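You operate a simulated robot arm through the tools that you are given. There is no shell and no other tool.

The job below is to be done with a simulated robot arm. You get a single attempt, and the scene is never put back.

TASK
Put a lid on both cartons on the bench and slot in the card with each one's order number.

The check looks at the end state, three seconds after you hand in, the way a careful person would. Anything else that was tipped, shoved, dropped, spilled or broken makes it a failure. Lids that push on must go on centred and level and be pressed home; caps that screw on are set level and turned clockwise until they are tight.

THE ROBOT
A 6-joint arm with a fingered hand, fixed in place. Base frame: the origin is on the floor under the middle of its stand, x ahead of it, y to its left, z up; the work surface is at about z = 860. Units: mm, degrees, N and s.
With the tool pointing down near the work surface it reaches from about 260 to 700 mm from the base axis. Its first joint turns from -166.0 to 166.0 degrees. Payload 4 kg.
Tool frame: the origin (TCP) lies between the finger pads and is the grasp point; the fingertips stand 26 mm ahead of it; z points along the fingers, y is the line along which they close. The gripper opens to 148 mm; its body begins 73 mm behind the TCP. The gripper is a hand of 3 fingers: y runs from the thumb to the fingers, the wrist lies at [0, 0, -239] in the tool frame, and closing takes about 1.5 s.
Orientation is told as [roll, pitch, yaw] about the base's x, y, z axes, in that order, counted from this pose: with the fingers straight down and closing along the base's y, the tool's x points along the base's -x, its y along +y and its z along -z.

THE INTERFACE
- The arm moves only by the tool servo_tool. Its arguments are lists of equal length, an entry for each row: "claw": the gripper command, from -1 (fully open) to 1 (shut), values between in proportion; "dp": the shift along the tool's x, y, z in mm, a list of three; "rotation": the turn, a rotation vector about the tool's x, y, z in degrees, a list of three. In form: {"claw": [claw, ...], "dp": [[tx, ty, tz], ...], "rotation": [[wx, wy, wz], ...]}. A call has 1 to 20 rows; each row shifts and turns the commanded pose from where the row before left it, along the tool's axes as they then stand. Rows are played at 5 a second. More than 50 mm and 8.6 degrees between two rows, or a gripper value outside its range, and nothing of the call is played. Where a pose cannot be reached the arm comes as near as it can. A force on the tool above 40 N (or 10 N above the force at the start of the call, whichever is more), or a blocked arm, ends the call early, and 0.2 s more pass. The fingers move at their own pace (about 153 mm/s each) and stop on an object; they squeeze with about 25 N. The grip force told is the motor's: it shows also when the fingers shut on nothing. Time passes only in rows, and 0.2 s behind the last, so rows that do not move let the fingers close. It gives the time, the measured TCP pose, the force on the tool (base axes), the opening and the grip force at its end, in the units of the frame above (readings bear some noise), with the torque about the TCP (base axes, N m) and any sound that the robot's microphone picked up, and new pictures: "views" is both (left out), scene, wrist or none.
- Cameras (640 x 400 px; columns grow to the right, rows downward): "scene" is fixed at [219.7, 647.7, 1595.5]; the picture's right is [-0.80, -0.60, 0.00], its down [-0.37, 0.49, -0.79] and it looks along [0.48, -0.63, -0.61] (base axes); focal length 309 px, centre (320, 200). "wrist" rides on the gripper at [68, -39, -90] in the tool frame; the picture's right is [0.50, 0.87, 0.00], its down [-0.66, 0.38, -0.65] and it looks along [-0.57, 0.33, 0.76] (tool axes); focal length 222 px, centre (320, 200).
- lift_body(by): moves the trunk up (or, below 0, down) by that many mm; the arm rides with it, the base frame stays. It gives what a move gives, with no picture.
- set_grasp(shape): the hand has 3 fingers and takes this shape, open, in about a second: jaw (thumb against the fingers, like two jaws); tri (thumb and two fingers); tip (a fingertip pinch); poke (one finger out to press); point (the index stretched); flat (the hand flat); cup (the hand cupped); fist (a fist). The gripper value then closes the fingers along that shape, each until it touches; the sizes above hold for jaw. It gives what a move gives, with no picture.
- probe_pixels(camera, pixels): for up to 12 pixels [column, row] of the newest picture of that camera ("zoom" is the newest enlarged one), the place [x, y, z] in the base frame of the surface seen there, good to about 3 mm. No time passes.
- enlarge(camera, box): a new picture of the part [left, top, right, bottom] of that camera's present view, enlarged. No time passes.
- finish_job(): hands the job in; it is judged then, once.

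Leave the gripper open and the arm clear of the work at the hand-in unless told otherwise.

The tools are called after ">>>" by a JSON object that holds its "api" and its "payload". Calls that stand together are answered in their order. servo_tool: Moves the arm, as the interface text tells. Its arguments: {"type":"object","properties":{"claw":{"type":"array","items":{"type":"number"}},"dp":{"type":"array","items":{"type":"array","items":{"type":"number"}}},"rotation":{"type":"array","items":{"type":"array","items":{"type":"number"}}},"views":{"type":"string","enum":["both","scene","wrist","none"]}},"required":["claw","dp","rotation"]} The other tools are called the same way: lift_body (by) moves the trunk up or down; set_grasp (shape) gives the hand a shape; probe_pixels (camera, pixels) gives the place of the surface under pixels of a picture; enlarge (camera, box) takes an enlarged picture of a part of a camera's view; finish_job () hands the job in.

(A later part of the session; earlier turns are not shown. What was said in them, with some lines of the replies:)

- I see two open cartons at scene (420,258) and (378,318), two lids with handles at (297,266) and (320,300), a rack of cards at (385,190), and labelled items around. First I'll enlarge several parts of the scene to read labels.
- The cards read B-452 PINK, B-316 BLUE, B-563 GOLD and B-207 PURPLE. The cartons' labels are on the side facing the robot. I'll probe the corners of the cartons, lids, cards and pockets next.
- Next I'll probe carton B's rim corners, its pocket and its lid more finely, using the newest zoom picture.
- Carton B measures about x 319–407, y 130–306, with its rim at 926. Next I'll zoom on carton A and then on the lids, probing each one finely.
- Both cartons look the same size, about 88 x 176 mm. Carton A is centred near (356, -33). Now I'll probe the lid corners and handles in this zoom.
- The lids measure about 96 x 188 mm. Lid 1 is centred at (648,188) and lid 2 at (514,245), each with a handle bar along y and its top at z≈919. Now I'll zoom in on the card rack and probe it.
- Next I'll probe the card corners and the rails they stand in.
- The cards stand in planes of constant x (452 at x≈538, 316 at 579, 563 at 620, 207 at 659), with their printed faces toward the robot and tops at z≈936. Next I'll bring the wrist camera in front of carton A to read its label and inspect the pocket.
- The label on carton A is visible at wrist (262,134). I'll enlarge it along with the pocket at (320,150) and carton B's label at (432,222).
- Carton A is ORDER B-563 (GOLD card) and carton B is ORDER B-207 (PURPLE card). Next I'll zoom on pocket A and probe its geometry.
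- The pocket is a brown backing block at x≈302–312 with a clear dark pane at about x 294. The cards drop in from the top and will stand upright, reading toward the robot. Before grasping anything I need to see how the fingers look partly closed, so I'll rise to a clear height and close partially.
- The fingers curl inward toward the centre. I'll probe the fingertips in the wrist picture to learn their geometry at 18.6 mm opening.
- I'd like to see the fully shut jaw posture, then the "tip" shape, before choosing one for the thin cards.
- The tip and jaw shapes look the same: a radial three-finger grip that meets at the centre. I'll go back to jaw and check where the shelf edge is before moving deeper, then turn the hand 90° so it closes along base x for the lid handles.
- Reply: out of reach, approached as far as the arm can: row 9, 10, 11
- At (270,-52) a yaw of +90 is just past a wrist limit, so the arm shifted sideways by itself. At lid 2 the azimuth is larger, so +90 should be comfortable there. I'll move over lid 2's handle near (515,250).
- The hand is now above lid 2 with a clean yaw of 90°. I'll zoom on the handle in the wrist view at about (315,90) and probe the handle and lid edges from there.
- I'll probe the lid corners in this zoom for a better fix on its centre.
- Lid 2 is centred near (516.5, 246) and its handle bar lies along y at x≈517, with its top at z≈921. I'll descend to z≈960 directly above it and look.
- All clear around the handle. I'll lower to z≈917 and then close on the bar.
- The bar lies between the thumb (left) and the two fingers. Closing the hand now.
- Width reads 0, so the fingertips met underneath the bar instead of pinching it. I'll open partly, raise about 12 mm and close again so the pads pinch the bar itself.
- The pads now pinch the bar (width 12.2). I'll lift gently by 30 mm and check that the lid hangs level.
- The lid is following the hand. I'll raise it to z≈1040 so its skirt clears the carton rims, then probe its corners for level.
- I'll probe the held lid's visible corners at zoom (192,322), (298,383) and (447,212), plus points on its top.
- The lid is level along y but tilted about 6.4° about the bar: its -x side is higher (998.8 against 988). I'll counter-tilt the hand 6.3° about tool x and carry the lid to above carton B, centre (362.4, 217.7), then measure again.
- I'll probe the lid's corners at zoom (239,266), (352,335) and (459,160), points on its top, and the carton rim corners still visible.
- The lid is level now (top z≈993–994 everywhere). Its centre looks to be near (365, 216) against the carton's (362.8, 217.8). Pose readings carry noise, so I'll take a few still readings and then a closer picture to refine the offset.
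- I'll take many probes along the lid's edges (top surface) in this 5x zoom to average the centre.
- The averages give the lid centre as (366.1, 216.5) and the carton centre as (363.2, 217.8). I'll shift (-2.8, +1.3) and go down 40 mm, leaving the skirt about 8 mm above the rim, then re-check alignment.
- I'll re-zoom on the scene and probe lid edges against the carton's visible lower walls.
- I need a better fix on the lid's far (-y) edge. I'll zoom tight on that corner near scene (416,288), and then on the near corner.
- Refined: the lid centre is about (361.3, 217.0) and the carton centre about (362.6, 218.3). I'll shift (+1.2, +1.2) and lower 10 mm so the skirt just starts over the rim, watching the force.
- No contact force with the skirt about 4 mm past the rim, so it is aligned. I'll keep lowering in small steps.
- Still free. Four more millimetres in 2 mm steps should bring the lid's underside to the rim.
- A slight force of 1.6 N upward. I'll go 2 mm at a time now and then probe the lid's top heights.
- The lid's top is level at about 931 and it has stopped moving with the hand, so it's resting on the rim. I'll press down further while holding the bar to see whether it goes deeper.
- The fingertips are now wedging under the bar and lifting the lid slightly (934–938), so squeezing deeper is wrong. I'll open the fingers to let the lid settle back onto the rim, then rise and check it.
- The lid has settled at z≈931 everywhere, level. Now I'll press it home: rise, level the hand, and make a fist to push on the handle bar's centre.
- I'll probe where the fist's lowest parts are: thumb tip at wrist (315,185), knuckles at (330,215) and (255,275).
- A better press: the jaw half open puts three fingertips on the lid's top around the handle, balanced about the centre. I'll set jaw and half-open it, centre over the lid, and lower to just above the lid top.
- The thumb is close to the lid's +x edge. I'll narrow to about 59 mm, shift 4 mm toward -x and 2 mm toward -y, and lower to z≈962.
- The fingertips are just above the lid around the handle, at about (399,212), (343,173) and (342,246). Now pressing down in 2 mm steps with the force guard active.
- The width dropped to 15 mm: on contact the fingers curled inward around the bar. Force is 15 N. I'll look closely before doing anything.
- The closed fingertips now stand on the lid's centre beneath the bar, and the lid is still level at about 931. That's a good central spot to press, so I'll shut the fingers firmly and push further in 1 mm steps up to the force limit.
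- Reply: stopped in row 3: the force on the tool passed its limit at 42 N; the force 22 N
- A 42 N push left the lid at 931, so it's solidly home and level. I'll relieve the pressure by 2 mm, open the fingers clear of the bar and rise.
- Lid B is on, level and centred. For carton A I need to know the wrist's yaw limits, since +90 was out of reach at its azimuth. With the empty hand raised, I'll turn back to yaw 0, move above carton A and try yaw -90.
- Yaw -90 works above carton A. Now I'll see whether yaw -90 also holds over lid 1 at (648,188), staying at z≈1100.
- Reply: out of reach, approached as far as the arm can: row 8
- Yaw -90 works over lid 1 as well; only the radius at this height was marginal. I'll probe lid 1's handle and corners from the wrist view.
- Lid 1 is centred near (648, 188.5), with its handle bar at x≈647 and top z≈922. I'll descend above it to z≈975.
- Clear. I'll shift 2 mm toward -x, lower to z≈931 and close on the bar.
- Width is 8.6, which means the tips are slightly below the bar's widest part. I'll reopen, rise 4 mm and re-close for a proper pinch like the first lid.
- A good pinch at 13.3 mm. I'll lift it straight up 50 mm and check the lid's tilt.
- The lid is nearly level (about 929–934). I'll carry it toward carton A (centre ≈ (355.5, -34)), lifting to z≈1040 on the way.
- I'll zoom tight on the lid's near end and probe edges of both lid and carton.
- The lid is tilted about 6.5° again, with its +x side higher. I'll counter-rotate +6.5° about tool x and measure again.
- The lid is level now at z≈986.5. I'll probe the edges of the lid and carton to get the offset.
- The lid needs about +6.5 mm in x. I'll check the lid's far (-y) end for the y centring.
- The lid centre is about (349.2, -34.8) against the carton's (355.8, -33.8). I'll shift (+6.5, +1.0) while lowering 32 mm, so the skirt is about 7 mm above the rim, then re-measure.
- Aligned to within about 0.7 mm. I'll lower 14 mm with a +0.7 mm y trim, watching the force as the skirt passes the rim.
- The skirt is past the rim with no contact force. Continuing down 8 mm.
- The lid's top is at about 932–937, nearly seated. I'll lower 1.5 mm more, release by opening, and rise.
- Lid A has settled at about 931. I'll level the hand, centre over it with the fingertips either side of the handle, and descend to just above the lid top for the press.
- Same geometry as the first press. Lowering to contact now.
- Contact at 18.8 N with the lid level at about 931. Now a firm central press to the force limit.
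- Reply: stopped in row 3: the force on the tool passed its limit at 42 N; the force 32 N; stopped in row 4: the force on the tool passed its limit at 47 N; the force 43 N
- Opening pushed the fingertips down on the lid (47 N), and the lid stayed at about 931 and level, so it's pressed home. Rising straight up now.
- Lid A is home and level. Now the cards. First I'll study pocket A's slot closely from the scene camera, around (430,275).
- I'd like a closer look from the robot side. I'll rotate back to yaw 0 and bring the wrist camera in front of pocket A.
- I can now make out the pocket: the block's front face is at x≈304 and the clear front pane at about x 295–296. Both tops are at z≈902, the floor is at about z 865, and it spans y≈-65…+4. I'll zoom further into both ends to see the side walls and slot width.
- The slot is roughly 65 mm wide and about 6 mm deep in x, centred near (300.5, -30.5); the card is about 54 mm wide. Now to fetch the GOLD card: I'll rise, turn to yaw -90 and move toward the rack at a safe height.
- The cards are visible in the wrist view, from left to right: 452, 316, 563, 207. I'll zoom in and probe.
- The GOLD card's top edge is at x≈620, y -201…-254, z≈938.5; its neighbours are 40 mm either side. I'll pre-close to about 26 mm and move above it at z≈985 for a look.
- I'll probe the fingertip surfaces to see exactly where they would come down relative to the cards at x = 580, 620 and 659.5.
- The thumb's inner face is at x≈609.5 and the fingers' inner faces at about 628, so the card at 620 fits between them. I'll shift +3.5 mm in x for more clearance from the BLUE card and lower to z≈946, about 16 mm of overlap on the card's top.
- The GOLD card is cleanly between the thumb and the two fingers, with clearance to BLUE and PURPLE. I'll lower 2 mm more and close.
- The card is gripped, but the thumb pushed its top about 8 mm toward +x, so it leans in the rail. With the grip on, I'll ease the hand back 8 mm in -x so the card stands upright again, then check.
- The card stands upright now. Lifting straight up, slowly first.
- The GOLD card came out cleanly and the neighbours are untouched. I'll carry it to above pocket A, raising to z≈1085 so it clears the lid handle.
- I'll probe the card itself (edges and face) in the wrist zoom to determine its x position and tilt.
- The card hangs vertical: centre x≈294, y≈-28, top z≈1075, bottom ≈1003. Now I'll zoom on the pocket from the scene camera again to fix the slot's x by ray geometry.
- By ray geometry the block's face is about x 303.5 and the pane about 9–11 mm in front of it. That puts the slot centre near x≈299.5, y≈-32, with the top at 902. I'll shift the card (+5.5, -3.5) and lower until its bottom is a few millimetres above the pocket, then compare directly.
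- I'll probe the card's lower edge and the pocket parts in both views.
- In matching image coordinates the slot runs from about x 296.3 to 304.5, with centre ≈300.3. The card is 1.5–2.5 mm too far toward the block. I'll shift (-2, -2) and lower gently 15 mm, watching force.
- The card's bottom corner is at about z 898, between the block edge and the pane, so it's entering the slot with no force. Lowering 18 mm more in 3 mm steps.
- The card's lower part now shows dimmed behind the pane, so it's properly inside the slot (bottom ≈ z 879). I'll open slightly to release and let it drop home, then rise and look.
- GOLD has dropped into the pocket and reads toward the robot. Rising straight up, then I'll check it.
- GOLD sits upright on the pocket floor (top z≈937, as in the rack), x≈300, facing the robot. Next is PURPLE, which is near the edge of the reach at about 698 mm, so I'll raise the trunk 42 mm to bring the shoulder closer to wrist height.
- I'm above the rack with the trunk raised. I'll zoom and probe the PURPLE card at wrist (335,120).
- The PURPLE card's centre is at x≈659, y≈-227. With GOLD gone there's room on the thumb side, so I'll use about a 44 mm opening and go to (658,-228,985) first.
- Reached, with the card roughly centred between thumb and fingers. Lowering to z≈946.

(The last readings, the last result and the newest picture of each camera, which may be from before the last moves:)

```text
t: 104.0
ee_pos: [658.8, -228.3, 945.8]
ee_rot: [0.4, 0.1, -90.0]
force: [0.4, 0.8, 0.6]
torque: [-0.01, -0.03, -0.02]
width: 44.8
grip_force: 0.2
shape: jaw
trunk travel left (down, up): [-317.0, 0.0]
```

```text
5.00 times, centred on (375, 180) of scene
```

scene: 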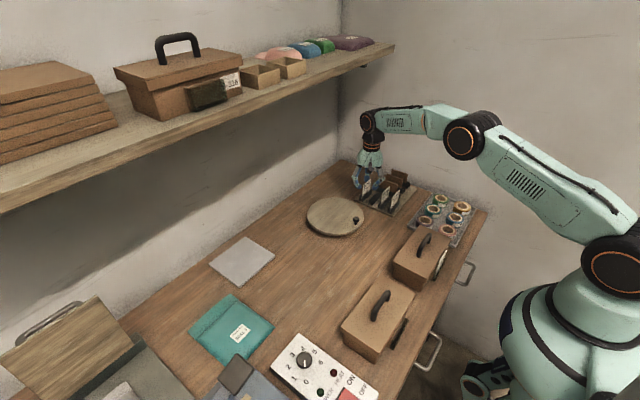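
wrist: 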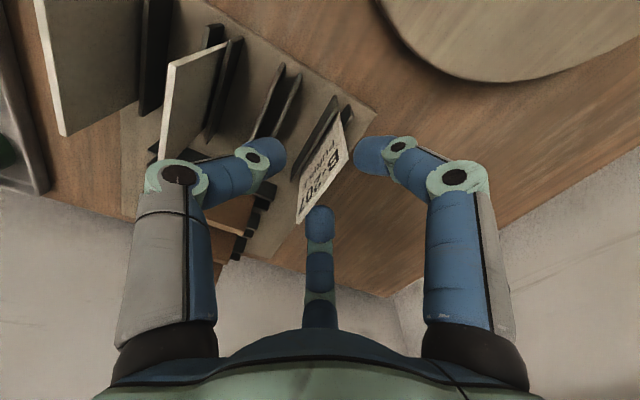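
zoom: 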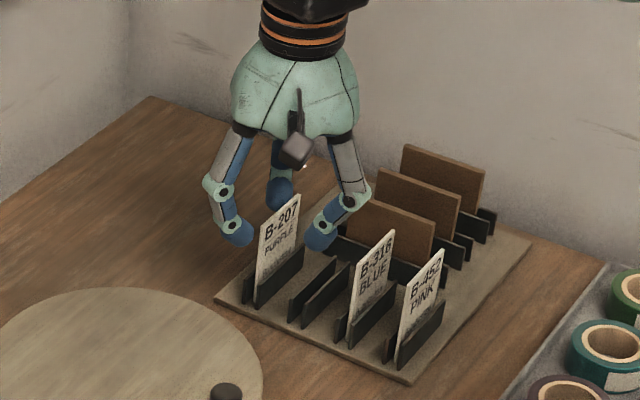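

PURPLE is between thumb and fingers. Closing gradually.

>>> {"api": "servo_tool", "payload": {"claw": [0.55, 0.7, 0.85, 1, 1, 1, 1, 1], "dp": [[0, 0, 0], [0, 0, 0], [0, 0, 0], [0, 0, 0], [0, 0, 0], [0, 0, 0], [0, 0, 0], [0, 0, 0]], "rotation": [[0, 0, 0], [0, 0, 0], [0, 0, 0], [0, 0, 0], [0, 0, 0], [0, 0, 0], [0, 0, 0], [0, 0, 0]], "views": "both"}}

>>> {"api": "enlarge", "payload": {"camera": "wrist", "box": [225, 75, 425, 225]}}

>>> {"api": "enlarge", "payload": {"camera": "scene", "box": [335, 140, 415, 220]}}

```text
t: 105.8
ee_pos: [659.5, -227.2, 945.8]
ee_rot: [0.2, 0.1, -90.0]
force: [-0.2, 0.3, 0.2]
torque: [0.04, 0.03, 0.04]
width: 0.8
grip_force: 25.3
shape: jaw
trunk travel left (down, up): [-317.0, 0.0]
```

scene: 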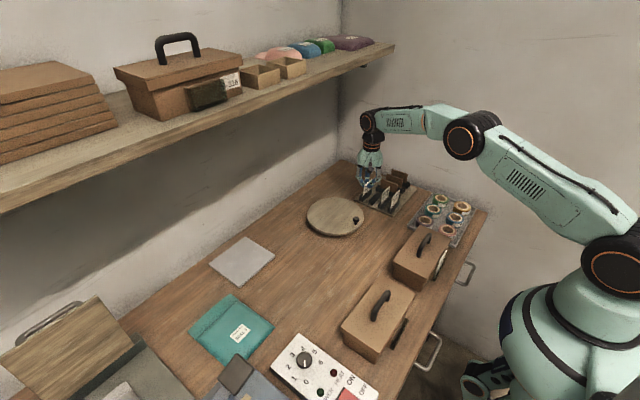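
wrist: 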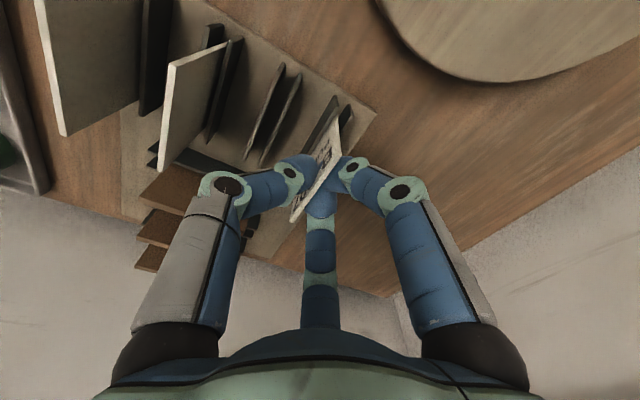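

```text
2.67 times, centred on (325, 150) of wrist
```

zoom: 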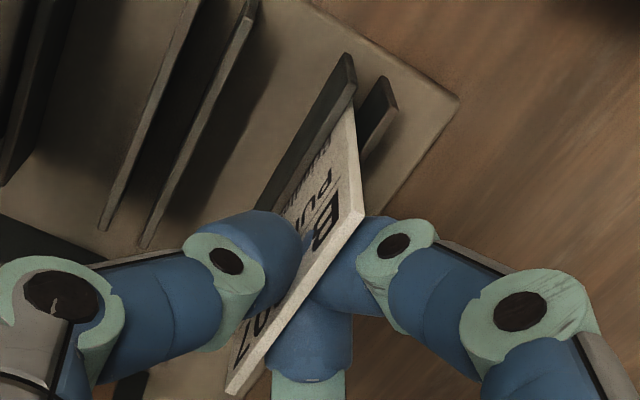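

```text
5.00 times, centred on (375, 180) of scene
```

zoom: 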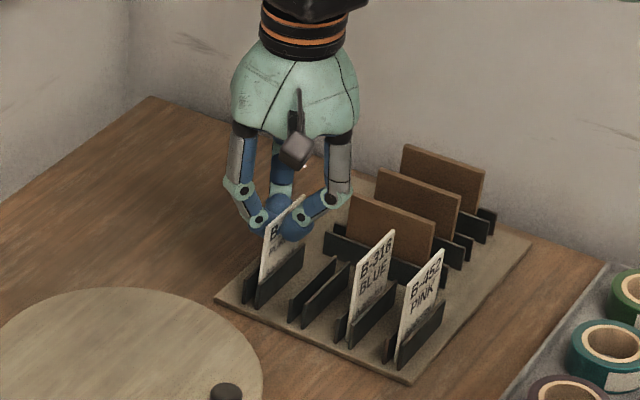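

Gripped. The card leans a couple of millimetres toward -x, so I'll ease the hand +2 mm in x to stand it upright, then lift slowly 30 mm.

>>> {"api": "servo_tool", "payload": {"claw": [1, 1, 1, 1, 1, 1, 1], "dp": [[0, 1, 0], [0, 1, 0], [0, 0, -5], [0, 0, -8], [0, 0, -8], [0, 0, -9], [0, 0, 0]], "rotation": [[0, 0, 0], [0, 0, 0], [0, 0, 0], [0, 0, 0], [0, 0, 0], [0, 0, 0], [0, 0, 0]], "views": "both"}}

>>> {"api": "enlarge", "payload": {"camera": "scene", "box": [335, 140, 415, 220]}}

```text
t: 107.4
ee_pos: [661.2, -226.2, 975.6]
ee_rot: [0.4, 0.1, -90.0]
force: [-0.4, 0.0, 0.5]
torque: [0.04, 0.03, -0.02]
width: 0.8
grip_force: 24.8
shape: jaw
trunk travel left (down, up): [-317.0, 0.0]
```

scene: 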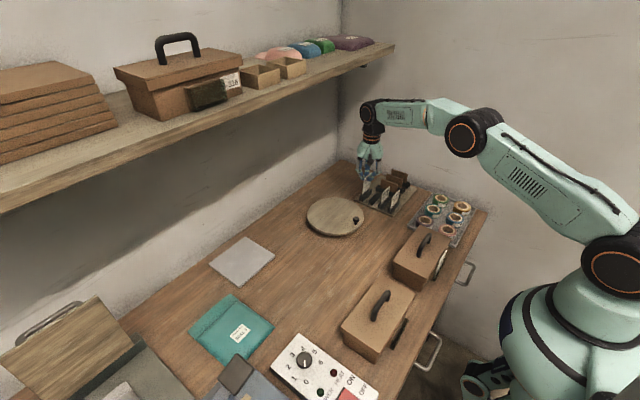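
wrist: 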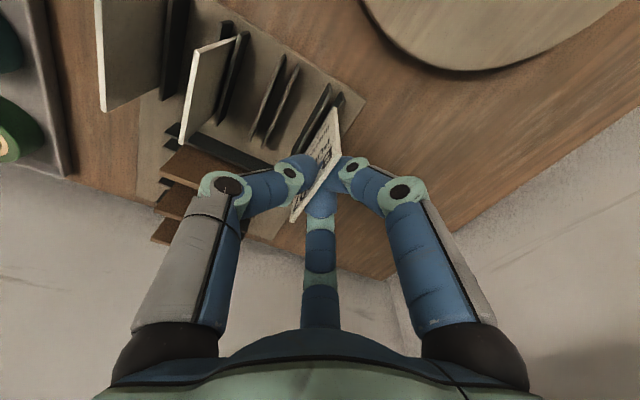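

```text
5.00 times, centred on (375, 180) of scene
```

zoom: 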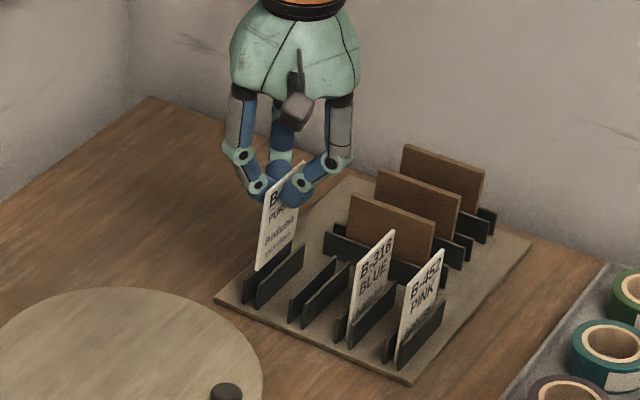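

PURPLE is out of the rails. I'll raise it and carry it toward pocket B near (307, 218), at z≈1085, keeping yaw -90.

>>> {"api": "servo_tool", "payload": {"claw": [1, 1, 1, 1, 1, 1, 1, 1, 1, 1, 1, 1, 1, 1, 1, 1, 1], "dp": [[0, -5, -20], [5, -15, -25], [10, -20, -25], [10, -20, -25], [35, -25, -15], [35, -25, 0], [35, -25, 0], [35, -25, 0], [35, -25, 0], [35, -25, 0], [35, -25, 0], [35, -25, 0], [35, -25, 0], [35, -25, 0], [35, -25, 0], [34, -19, 0], [0, 0, 0]], "rotation": [[0, 0, 0], [0, 0, 0], [0, 0, 0], [0, 0, 0], [0, 0, 0], [0, 0, 0], [0, 0, 0], [0, 0, 0], [0, 0, 0], [0, 0, 0], [0, 0, 0], [0, 0, 0], [0, 0, 0], [0, 0, 0], [0, 0, 0], [0, 0, 0], [0, 0, 0]], "views": "both"}}

```text
t: 111.0
ee_pos: [307.1, 214.9, 1085.8]
ee_rot: [0.4, 0.0, -90.0]
force: [0.2, -0.5, -0.6]
torque: [0.03, -0.01, -0.02]
width: 0.6
grip_force: 24.3
shape: jaw
trunk travel left (down, up): [-317.0, 0.0]
```

scene: 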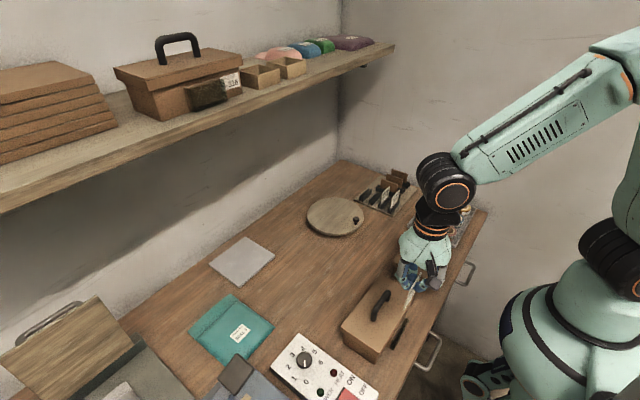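
wrist: 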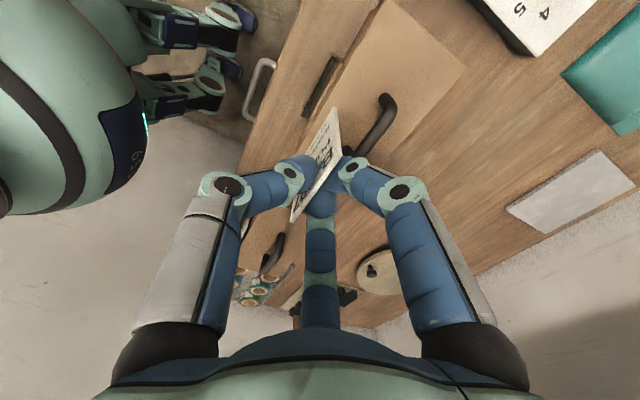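

Reached without any limit trouble. Now I'll zoom on the card and pocket B in both cameras.

>>> {"api": "enlarge", "payload": {"camera": "scene", "box": [380, 270, 430, 350]}}

>>> {"api": "probe_pixels", "payload": {"camera": "zoom", "pixels": [[365, 120], [350, 160], [340, 190], [330, 215], [372, 100], [380, 90], [390, 120], [370, 160], [285, 330], [310, 290], [330, 255], [300, 340]]}}

>>> {"api": "enlarge", "payload": {"camera": "wrist", "box": [260, 35, 400, 175]}}

>>> {"api": "probe_pixels", "payload": {"camera": "zoom", "pixels": [[345, 155], [350, 180], [360, 215], [368, 250], [375, 270], [335, 180], [310, 220], [280, 270], [360, 290], [320, 330], [330, 60], [285, 130]]}}

```text
5.00 times, centred on (405, 310) of scene
```

zoom: 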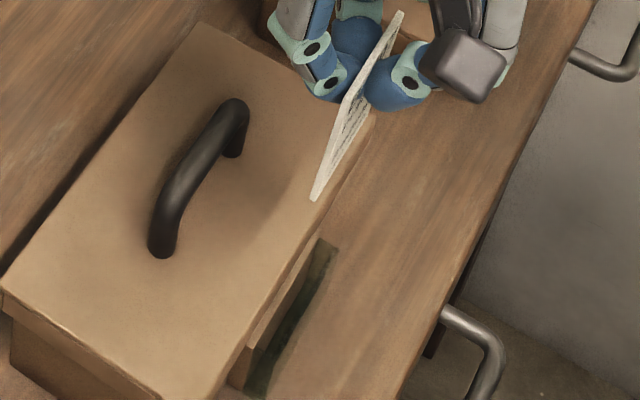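

```text
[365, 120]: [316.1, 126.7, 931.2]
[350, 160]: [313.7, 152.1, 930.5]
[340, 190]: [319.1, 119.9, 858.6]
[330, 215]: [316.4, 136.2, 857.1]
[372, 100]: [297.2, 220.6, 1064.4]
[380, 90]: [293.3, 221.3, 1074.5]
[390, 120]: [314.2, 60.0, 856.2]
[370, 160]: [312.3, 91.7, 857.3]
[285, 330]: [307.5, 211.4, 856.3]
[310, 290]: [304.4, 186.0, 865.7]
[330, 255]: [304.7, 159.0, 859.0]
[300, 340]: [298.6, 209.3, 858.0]
```

```text
2.86 times, centred on (330, 105) of wrist
```

zoom: 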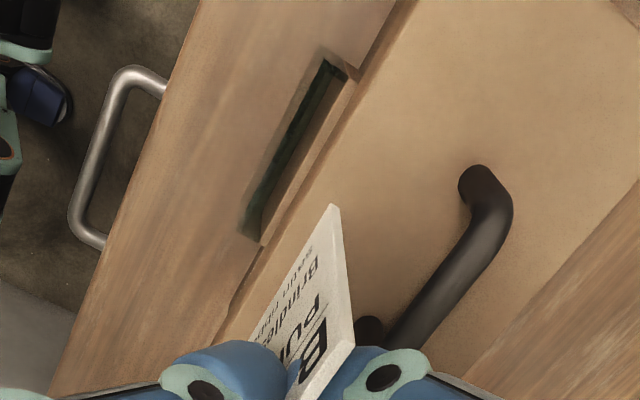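

```text
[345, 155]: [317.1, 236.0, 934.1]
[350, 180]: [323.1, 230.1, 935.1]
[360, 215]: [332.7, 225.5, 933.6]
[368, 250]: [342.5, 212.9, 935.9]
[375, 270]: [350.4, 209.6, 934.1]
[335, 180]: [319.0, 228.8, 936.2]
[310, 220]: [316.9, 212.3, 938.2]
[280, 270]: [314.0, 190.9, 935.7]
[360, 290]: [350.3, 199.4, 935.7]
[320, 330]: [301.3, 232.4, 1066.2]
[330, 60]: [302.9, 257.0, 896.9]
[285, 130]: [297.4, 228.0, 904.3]
```

>>> {"api": "probe_pixels", "payload": {"camera": "zoom", "pixels": [[336, 215], [340, 240], [344, 275], [349, 310], [353, 340], [325, 235], [305, 270], [275, 320], [330, 65], [345, 72], [265, 240], [250, 235]]}}

>>> {"api": "enlarge", "payload": {"camera": "scene", "box": [395, 268, 431, 308]}}

>>> {"api": "probe_pixels", "payload": {"camera": "zoom", "pixels": [[290, 165], [280, 200], [265, 240], [250, 280], [232, 335], [228, 350], [300, 160], [320, 180], [290, 240], [390, 20], [350, 80], [240, 330]]}}

```text
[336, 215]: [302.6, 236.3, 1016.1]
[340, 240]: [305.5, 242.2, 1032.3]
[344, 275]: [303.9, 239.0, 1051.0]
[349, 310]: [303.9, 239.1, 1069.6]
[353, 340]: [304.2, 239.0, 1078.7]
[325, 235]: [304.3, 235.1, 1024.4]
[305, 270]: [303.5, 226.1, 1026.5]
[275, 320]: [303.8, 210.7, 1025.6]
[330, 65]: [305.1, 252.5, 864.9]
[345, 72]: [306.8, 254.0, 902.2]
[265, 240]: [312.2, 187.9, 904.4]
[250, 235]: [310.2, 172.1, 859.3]
```

```text
10.00 times, centred on (413, 288) of scene
```

zoom: 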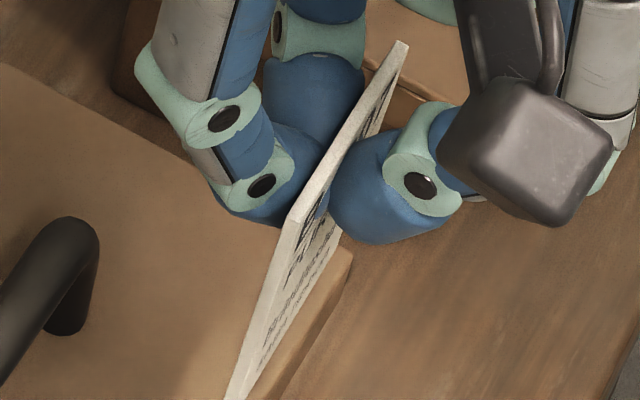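

```text
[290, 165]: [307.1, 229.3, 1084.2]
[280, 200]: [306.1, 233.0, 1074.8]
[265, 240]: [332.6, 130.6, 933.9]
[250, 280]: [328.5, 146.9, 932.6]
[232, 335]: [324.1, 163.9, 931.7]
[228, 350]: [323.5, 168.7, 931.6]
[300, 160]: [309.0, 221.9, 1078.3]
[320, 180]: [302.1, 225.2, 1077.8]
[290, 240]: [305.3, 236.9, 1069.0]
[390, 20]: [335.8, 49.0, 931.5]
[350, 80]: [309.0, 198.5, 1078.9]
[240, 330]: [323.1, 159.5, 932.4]
```

I'll zoom tightly on pocket B in the wrist view for its exact corners.

>>> {"api": "enlarge", "payload": {"camera": "wrist", "box": [285, 75, 350, 125]}}

>>> {"api": "enlarge", "payload": {"camera": "scene", "box": [380, 312, 416, 352]}}

```text
8.00 times, centred on (318, 100) of wrist
```

zoom: 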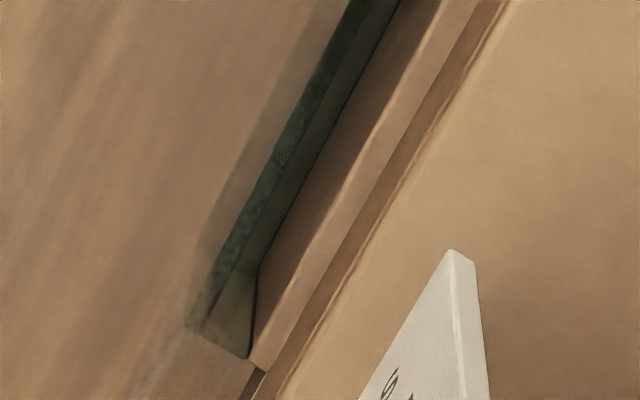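

```text
10.00 times, centred on (398, 332) of scene
```

zoom: 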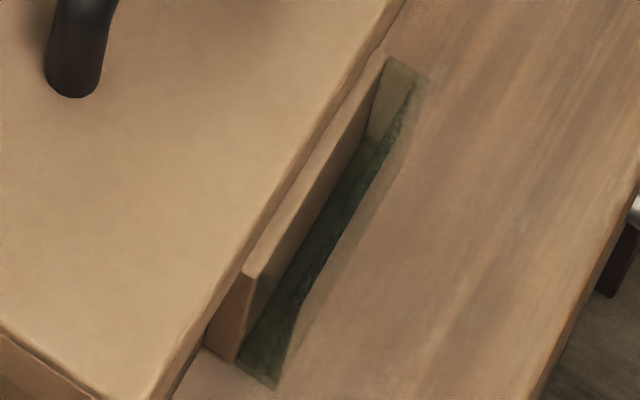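

In matching ray coordinates, pocket B's slot runs from about x 302.5 to 310 (centre ≈306) and its y centre is about 219.6. The card is at x≈307, y≈212.5. I'll shift (-1.5, +7) and lower 92 mm to just above the pocket.

>>> {"api": "servo_tool", "payload": {"claw": [1, 1, 1, 1, 1, 1], "dp": [[7, -1.5, 0], [0, 0, 25], [0, 0, 25], [0, 0, 25], [0, 0, 17], [0, 0, 0]], "rotation": [[0, 0, 0], [0, 0, 0], [0, 0, 0], [0, 0, 0], [0, 0, 0], [0, 0, 0]], "views": "both"}}

>>> {"api": "enlarge", "payload": {"camera": "scene", "box": [380, 305, 416, 352]}}

>>> {"api": "enlarge", "payload": {"camera": "wrist", "box": [260, 55, 380, 185]}}

```text
t: 112.4
ee_pos: [305.5, 221.7, 993.2]
ee_rot: [0.3, 0.1, -89.9]
force: [0.3, 0.5, -0.1]
torque: [0.01, -0.01, 0.0]
width: 0.7
grip_force: 24.8
shape: jaw
trunk travel left (down, up): [-317.0, 0.0]
```

scene: 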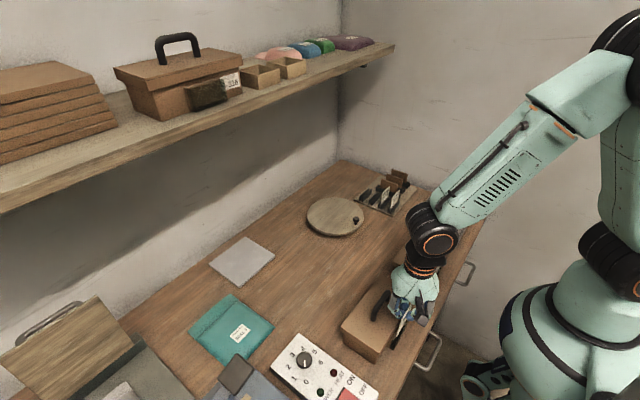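
wrist: 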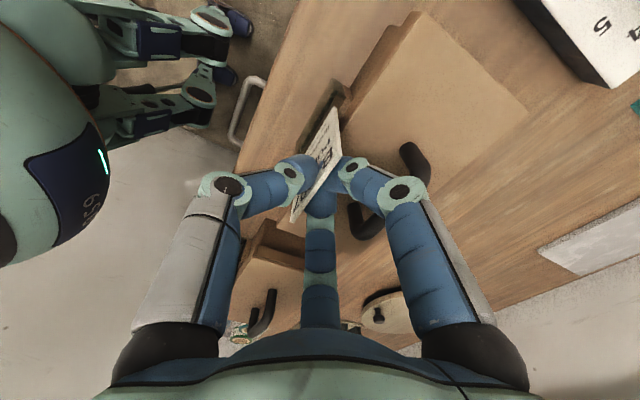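

```text
8.51 times, centred on (398, 328) of scene
```

zoom: 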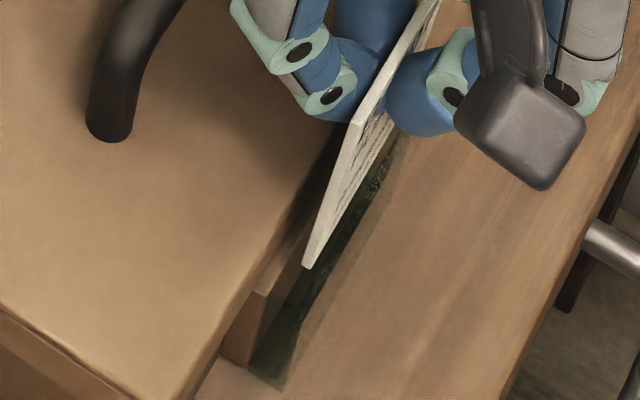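

```text
3.08 times, centred on (320, 120) of wrist
```

zoom: 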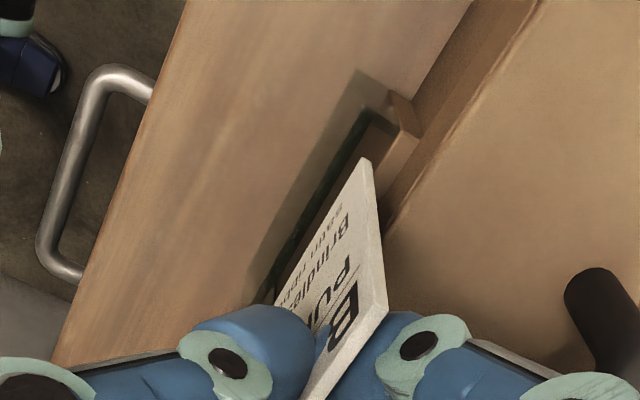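

The card's bottom is at about z 912 and x≈304, slightly nearer the pane than the block. I'll shift +1.5 mm in x and lower 15 mm in 3 mm steps, watching force.

>>> {"api": "servo_tool", "payload": {"claw": [1, 1, 1, 1, 1, 1, 1], "dp": [[0, 1.5, 0], [0, 0, 3], [0, 0, 3], [0, 0, 3], [0, 0, 3], [0, 0, 3], [0, 0, 0]], "rotation": [[0, 0, 0], [0, 0, 0], [0, 0, 0], [0, 0, 0], [0, 0, 0], [0, 0, 0], [0, 0, 0]], "views": "both"}}

>>> {"api": "enlarge", "payload": {"camera": "scene", "box": [380, 305, 416, 352]}}

>>> {"api": "enlarge", "payload": {"camera": "wrist", "box": [260, 55, 380, 185]}}

```text
t: 114.0
ee_pos: [307.5, 223.0, 976.5]
ee_rot: [0.3, 0.1, -90.0]
force: [-1.7, 0.1, 0.5]
torque: [0.03, 0.01, 0.01]
width: 0.4
grip_force: 24.9
shape: jaw
trunk travel left (down, up): [-317.0, 0.0]
```

scene: 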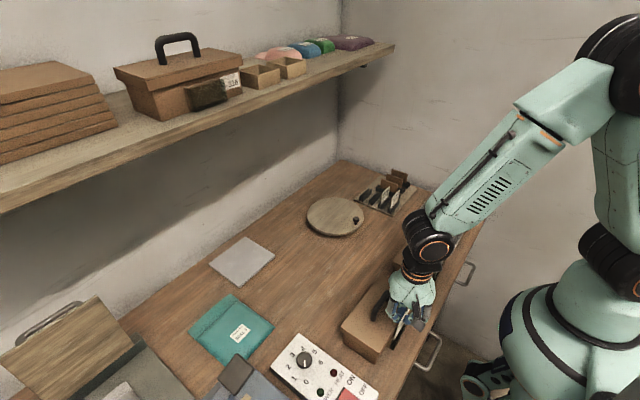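
wrist: 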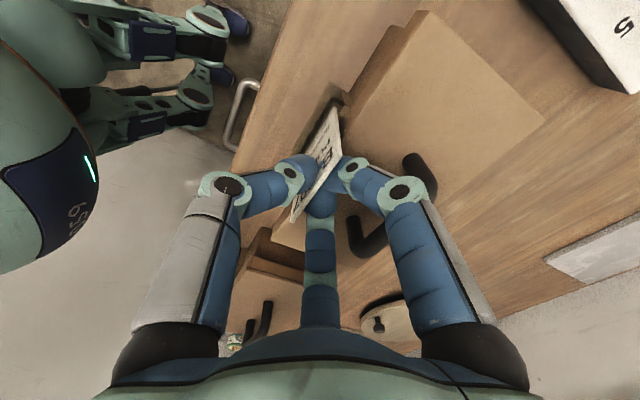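

```text
8.51 times, centred on (398, 328) of scene
```

zoom: 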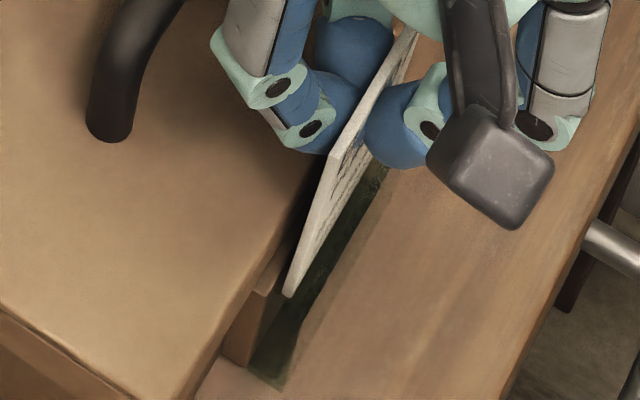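

```text
3.08 times, centred on (320, 120) of wrist
```

zoom: 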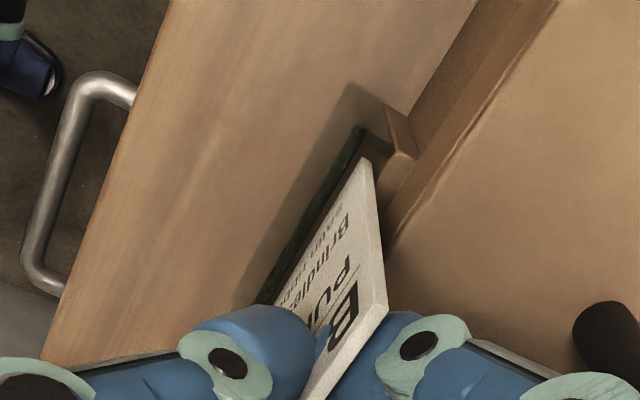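

The card's lower edge is between the block and the pane, with hardly any force. Lowering 15 mm more.

>>> {"api": "servo_tool", "payload": {"claw": [1, 1, 1, 1, 1, 1], "dp": [[0, 0, 3], [0, 0, 3], [0, 0, 3], [0, 0, 3], [0, 0, 3], [0, 0, 0]], "rotation": [[0, 0, 0], [0, 0, 0], [0, 0, 0], [0, 0, 0], [0, 0, 0], [0, 0, 0]], "views": "both"}}

>>> {"api": "enlarge", "payload": {"camera": "scene", "box": [380, 305, 416, 352]}}

>>> {"api": "enlarge", "payload": {"camera": "wrist", "box": [260, 55, 380, 185]}}

```text
t: 115.4
ee_pos: [307.2, 222.9, 962.5]
ee_rot: [0.4, 0.1, -89.9]
force: [-1.1, -0.2, -0.3]
torque: [0.01, -0.02, 0.02]
width: 0.8
grip_force: 24.6
shape: jaw
trunk travel left (down, up): [-317.0, 0.0]
```

scene: 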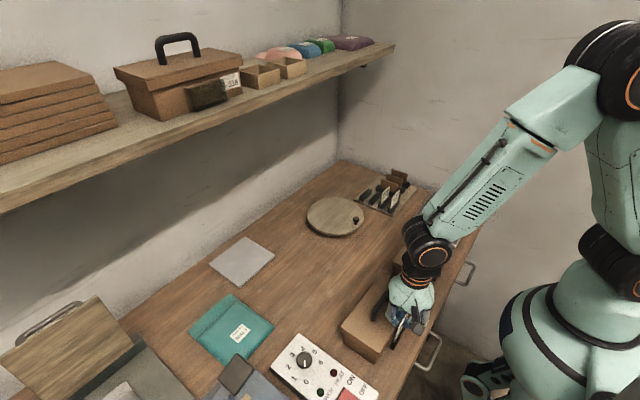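
wrist: 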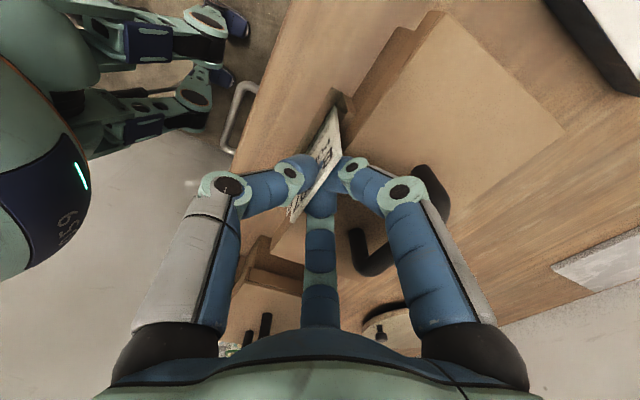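

```text
8.51 times, centred on (398, 328) of scene
```

zoom: 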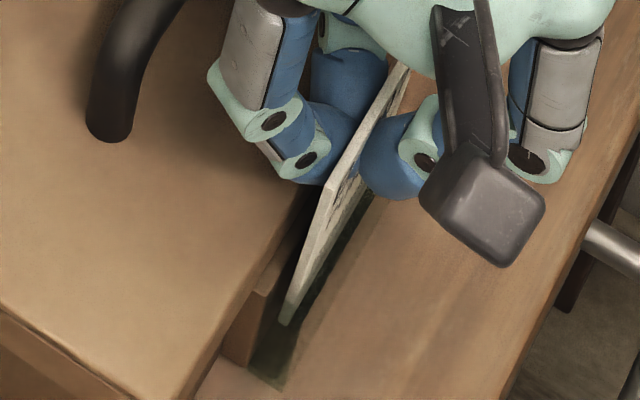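

```text
3.08 times, centred on (320, 120) of wrist
```

zoom: 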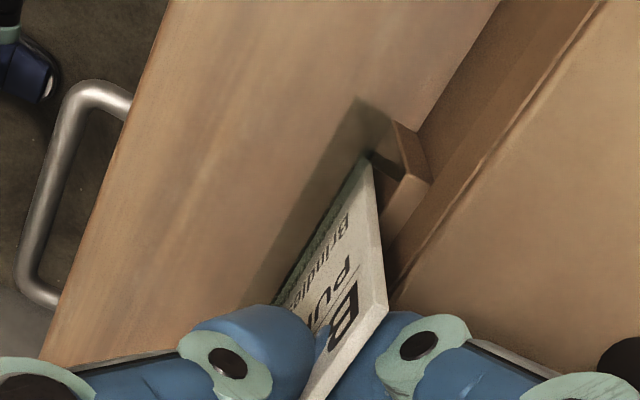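

The lower part of the card shows tinted behind the pane, so it's in the slot. Releasing gently.

>>> {"api": "servo_tool", "payload": {"claw": [0.9, 0.8, 0.7, 0.6, 0.6, 0.6], "dp": [[0, 0, 0], [0, 0, 0], [0, 0, 0], [0, 0, 0], [0, 0, 0], [0, 0, 0]], "rotation": [[0, 0, 0], [0, 0, 0], [0, 0, 0], [0, 0, 0], [0, 0, 0], [0, 0, 0]], "views": "both"}}

>>> {"api": "enlarge", "payload": {"camera": "scene", "box": [380, 305, 416, 352]}}

>>> {"api": "enlarge", "payload": {"camera": "wrist", "box": [240, 75, 400, 225]}}

```text
t: 116.8
ee_pos: [306.6, 223.1, 961.2]
ee_rot: [0.4, 0.1, -90.0]
force: [0.0, -0.3, -0.3]
torque: [0.01, -0.04, 0.0]
width: 29.2
grip_force: 0.0
shape: jaw
trunk travel left (down, up): [-317.0, 0.0]
```

scene: 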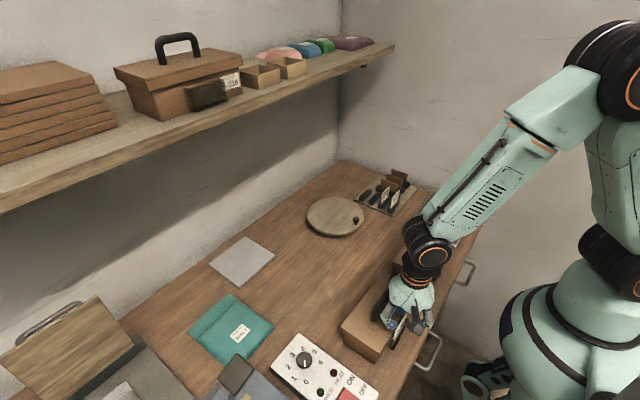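
wrist: 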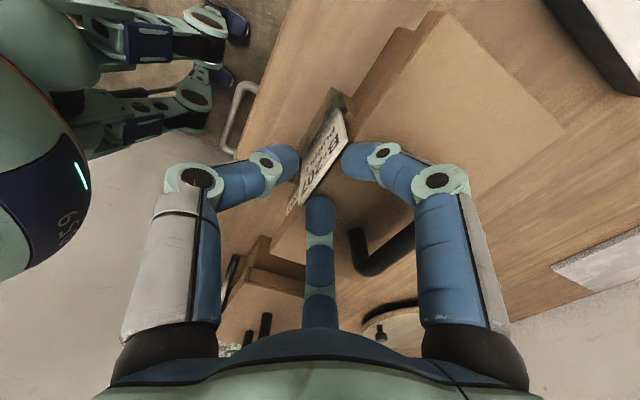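

```text
8.51 times, centred on (398, 328) of scene
```

zoom: 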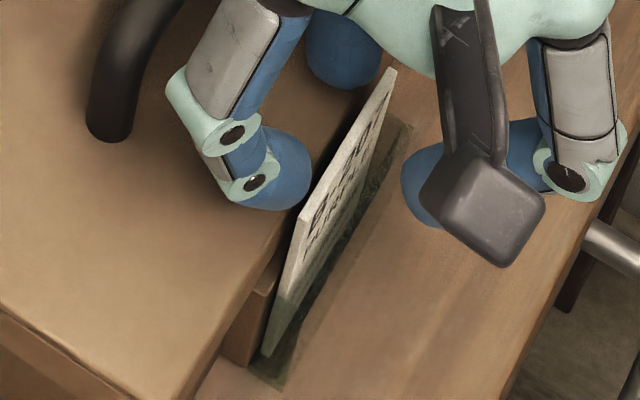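

```text
2.67 times, centred on (320, 150) of wrist
```

zoom: 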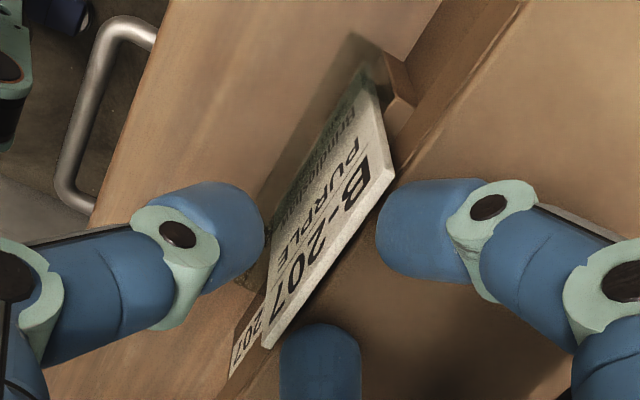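

B-207 PURPLE has dropped into the pocket, reading toward the robot. Rising straight up and checking.

>>> {"api": "servo_tool", "payload": {"claw": [0.6, 0.6, 0.6, 0.6, 0.6, 0.6, 0.6], "dp": [[0, 0, -10], [0, 0, -20], [0, 0, -30], [0, 0, -30], [0, 0, -30], [0, 0, -20], [0, 0, 0]], "rotation": [[0, 0, 0], [0, 0, 0], [0, 0, 0], [0, 0, 0], [0, 0, 0], [0, 0, 0], [0, 0, 0]], "views": "both"}}

>>> {"api": "enlarge", "payload": {"camera": "scene", "box": [375, 300, 425, 355]}}

>>> {"api": "probe_pixels", "payload": {"camera": "zoom", "pixels": [[290, 300], [300, 270], [325, 210], [335, 180], [360, 150], [398, 95], [310, 280], [340, 220], [280, 330], [300, 100], [200, 200], [250, 280]]}}

>>> {"api": "enlarge", "payload": {"camera": "wrist", "box": [250, 20, 400, 170]}}

```text
t: 118.4
ee_pos: [306.0, 222.5, 1099.9]
ee_rot: [0.3, 0.1, -90.0]
force: [0.3, -0.5, 0.3]
torque: [0.01, 0.0, 0.01]
width: 29.2
grip_force: 0.1
shape: jaw
trunk travel left (down, up): [-317.0, 0.0]
```

scene: 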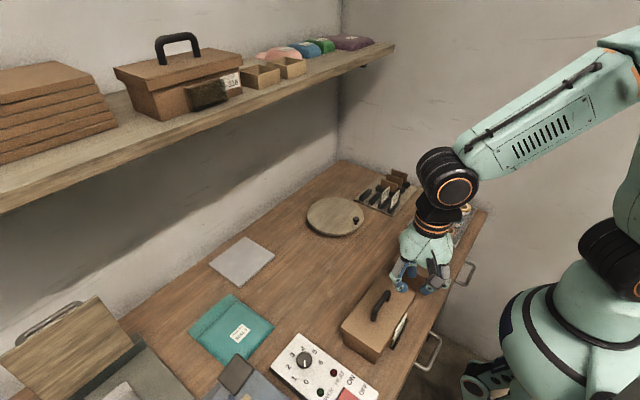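
wrist: 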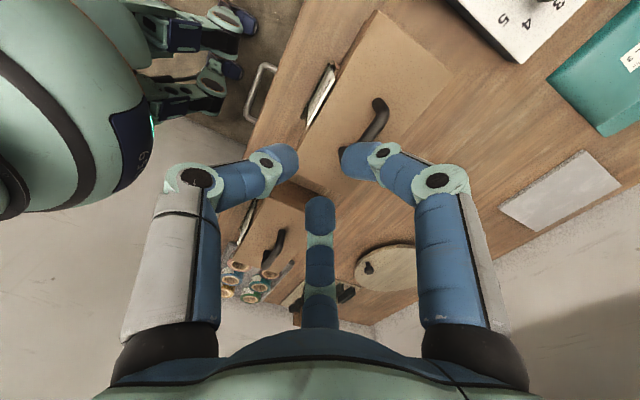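

```text
7.27 times, centred on (400, 328) of scene
```

zoom: 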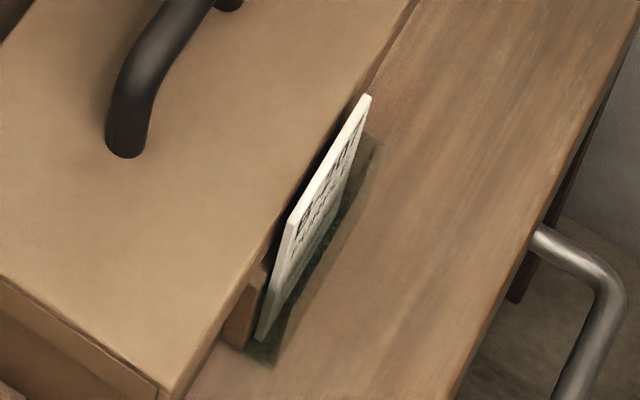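

```text
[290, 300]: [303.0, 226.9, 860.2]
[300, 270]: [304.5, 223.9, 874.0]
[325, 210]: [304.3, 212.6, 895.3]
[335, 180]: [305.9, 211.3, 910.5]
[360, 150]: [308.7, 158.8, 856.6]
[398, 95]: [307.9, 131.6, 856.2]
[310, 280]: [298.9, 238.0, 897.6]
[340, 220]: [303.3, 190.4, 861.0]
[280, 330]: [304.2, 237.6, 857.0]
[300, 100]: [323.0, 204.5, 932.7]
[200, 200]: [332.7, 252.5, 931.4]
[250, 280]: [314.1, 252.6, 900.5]
```

```text
2.67 times, centred on (325, 95) of wrist
```

zoom: 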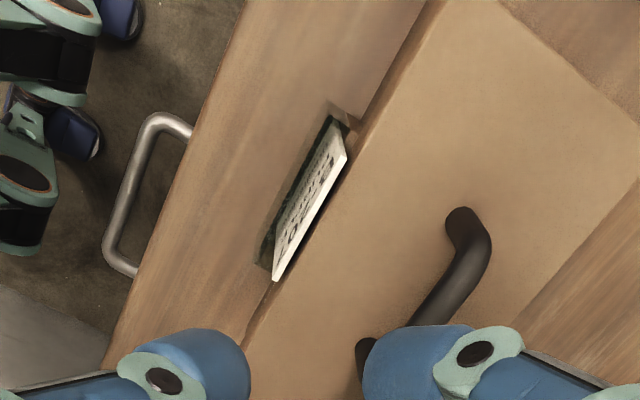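

I'll probe the PURPLE card's top edge for seating height and lean.

>>> {"api": "enlarge", "payload": {"camera": "scene", "box": [385, 310, 411, 350]}}

>>> {"api": "probe_pixels", "payload": {"camera": "zoom", "pixels": [[290, 195], [310, 160], [330, 130], [360, 85], [385, 45], [283, 220], [270, 270], [255, 320], [245, 360], [300, 220], [330, 170], [290, 270]]}}

```text
10.00 times, centred on (398, 330) of scene
```

zoom: 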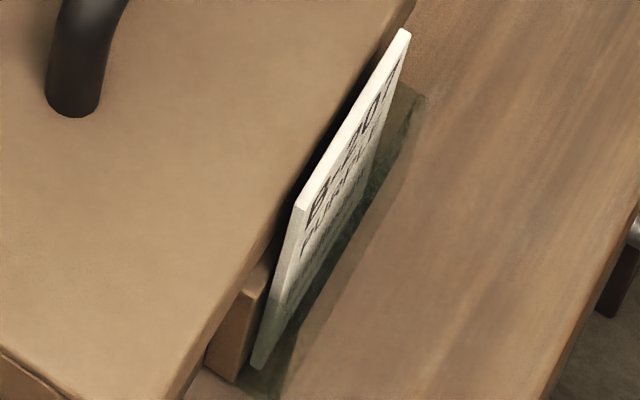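

```text
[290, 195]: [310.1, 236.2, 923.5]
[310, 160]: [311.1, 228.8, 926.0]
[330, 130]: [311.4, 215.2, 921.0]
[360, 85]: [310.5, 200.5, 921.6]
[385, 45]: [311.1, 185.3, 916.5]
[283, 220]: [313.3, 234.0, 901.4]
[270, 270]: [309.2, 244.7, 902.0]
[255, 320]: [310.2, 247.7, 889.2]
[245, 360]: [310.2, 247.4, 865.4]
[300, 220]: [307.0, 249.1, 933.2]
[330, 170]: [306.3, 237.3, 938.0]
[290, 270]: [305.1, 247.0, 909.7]
```

Both cards stand on the pocket floors. As a reference for "pressed home", I'll compare with the finished carton on the shelf by probing its lid top and the shelf surface beside it.

>>> {"api": "enlarge", "payload": {"camera": "scene", "box": [100, 40, 260, 140]}}

>>> {"api": "probe_pixels", "payload": {"camera": "zoom", "pixels": [[120, 110], [180, 150], [450, 80], [350, 120], [180, 195], [100, 160], [210, 220], [570, 260], [300, 380], [400, 355], [560, 90], [240, 340]]}}

```text
4.00 times, centred on (180, 90) of scene
```

zoom: 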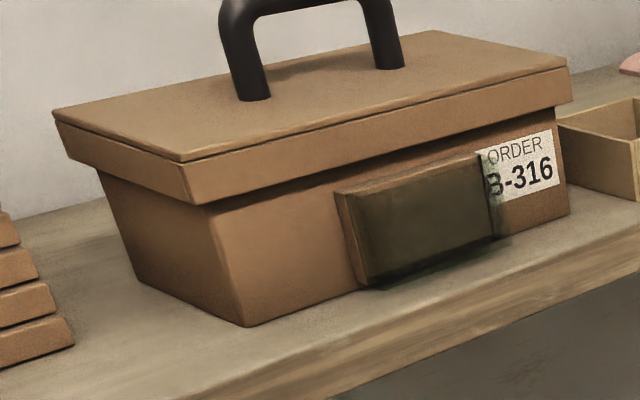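

```text
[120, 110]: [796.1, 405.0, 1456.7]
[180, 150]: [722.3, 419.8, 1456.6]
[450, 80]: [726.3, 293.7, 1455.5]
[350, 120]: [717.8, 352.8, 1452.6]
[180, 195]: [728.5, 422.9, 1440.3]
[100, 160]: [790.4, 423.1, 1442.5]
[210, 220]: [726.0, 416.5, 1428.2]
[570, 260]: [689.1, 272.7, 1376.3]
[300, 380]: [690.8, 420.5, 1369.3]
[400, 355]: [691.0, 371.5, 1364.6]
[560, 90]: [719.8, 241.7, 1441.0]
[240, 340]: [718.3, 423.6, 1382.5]
```

The finished shelf carton measures about 72 mm from shelf to lid top, and ours measure 931 − 859 = 72 mm, so both lids are fully home. I'll open the hand and move the arm clear to the starting area.

>>> {"api": "servo_tool", "payload": {"claw": [0.6, 0, -1, -1, -1, -1, -1, -1, -1, -1, -1, -1], "dp": [[0, 0, -30], [0, 0, -30], [-30, 10, -10], [-38, 12, -5], [-38, 12, -5], [-38, 12, -5], [-38, 12, -3], [-38, 12, 0], [-38, 12, 0], [-38, 12, 0], [-38, 0, 0], [0, 0, 0]], "rotation": [[0, 0, 0], [0, 0, 0], [0, 0, 0], [0, 0, 0], [0, 0, 0], [0, 0, 0], [0, 0, 0], [0, 0, 0], [0, 0, 0], [0, 0, 0], [0, 0, 0], [0, 0, 0]], "views": "both"}}

>>> {"api": "enlarge", "payload": {"camera": "scene", "box": [330, 215, 470, 370]}}

>>> {"api": "enlarge", "payload": {"camera": "scene", "box": [340, 150, 480, 240]}}

```text
t: 121.0
ee_pos: [401.7, -110.0, 1188.3]
ee_rot: [0.5, 0.1, -89.8]
force: [-0.1, 0.7, -0.4]
torque: [-0.01, -0.02, 0.0]
width: 148.0
grip_force: 0.1
shape: jaw
trunk travel left (down, up): [-317.0, 0.0]
```

scene: 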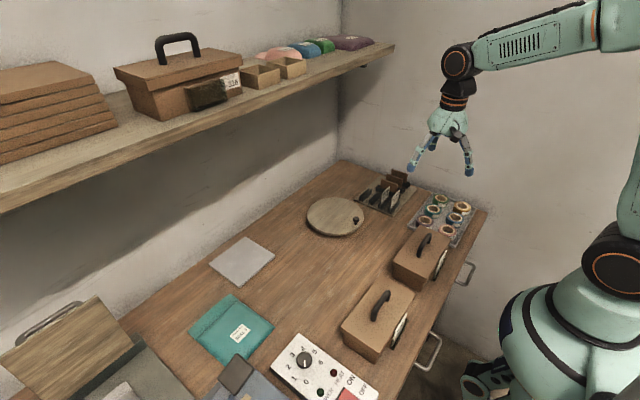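
wrist: 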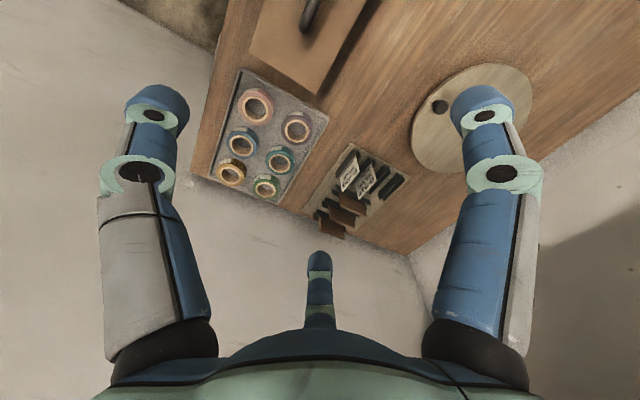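

```text
2.58 times, centred on (400, 292) of scene
```

zoom: 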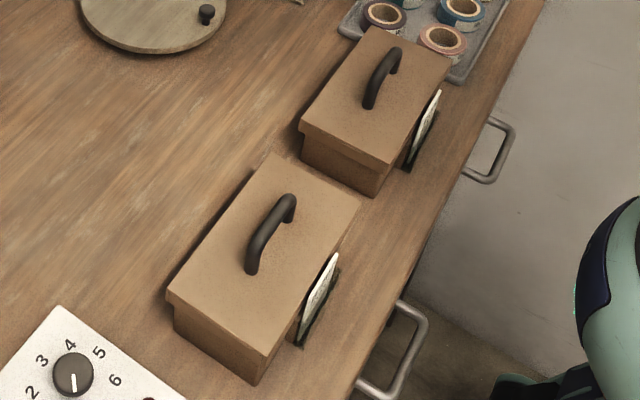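

```text
4.44 times, centred on (410, 195) of scene
```

zoom: 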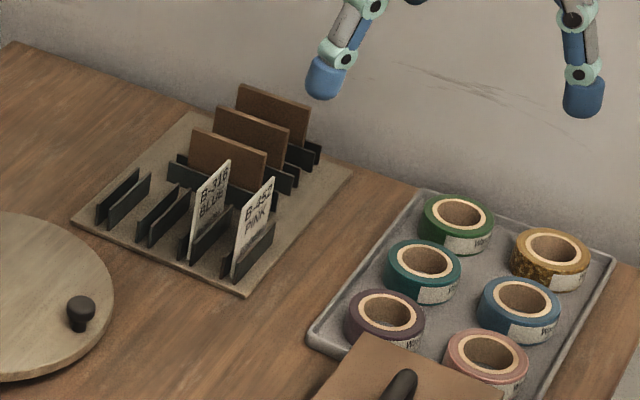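

Both cartons have level, fully seated lids. B-563 GOLD is in carton A's pocket and B-207 PURPLE is in carton B's, both reading outward. The rack, tapes and everything else look undisturbed, the hand is open and the arm is clear, so I'm handing in.

>>> {"api": "finish_job", "payload": {}}

```text
The job is handed in.
```

I put a lid on both bench cartons and slotted the matching order card into each one's front pocket. The job is handed in; no pass or fail result has come back.

- **Lids:** Both sit level and centred. I pressed each one to over 40 N and it went no further. Each stands about 72 mm from bench to lid top, the same as the finished carton on the shelf.
- **Cards:** The carton labelled B-563 (nearer the tape tray) has the GOLD B-563 card. The carton labelled B-207 has the PURPLE B-207 card. Both cards rest on the pocket floor and face the robot.
- **Everything else:** The other cards, the dividers and the tape rolls looked undisturbed in the last pictures. The hand is open and the arm is back near where it started. The trunk is still 42 mm higher than at the start, because I raised it to reach the PURPLE card.
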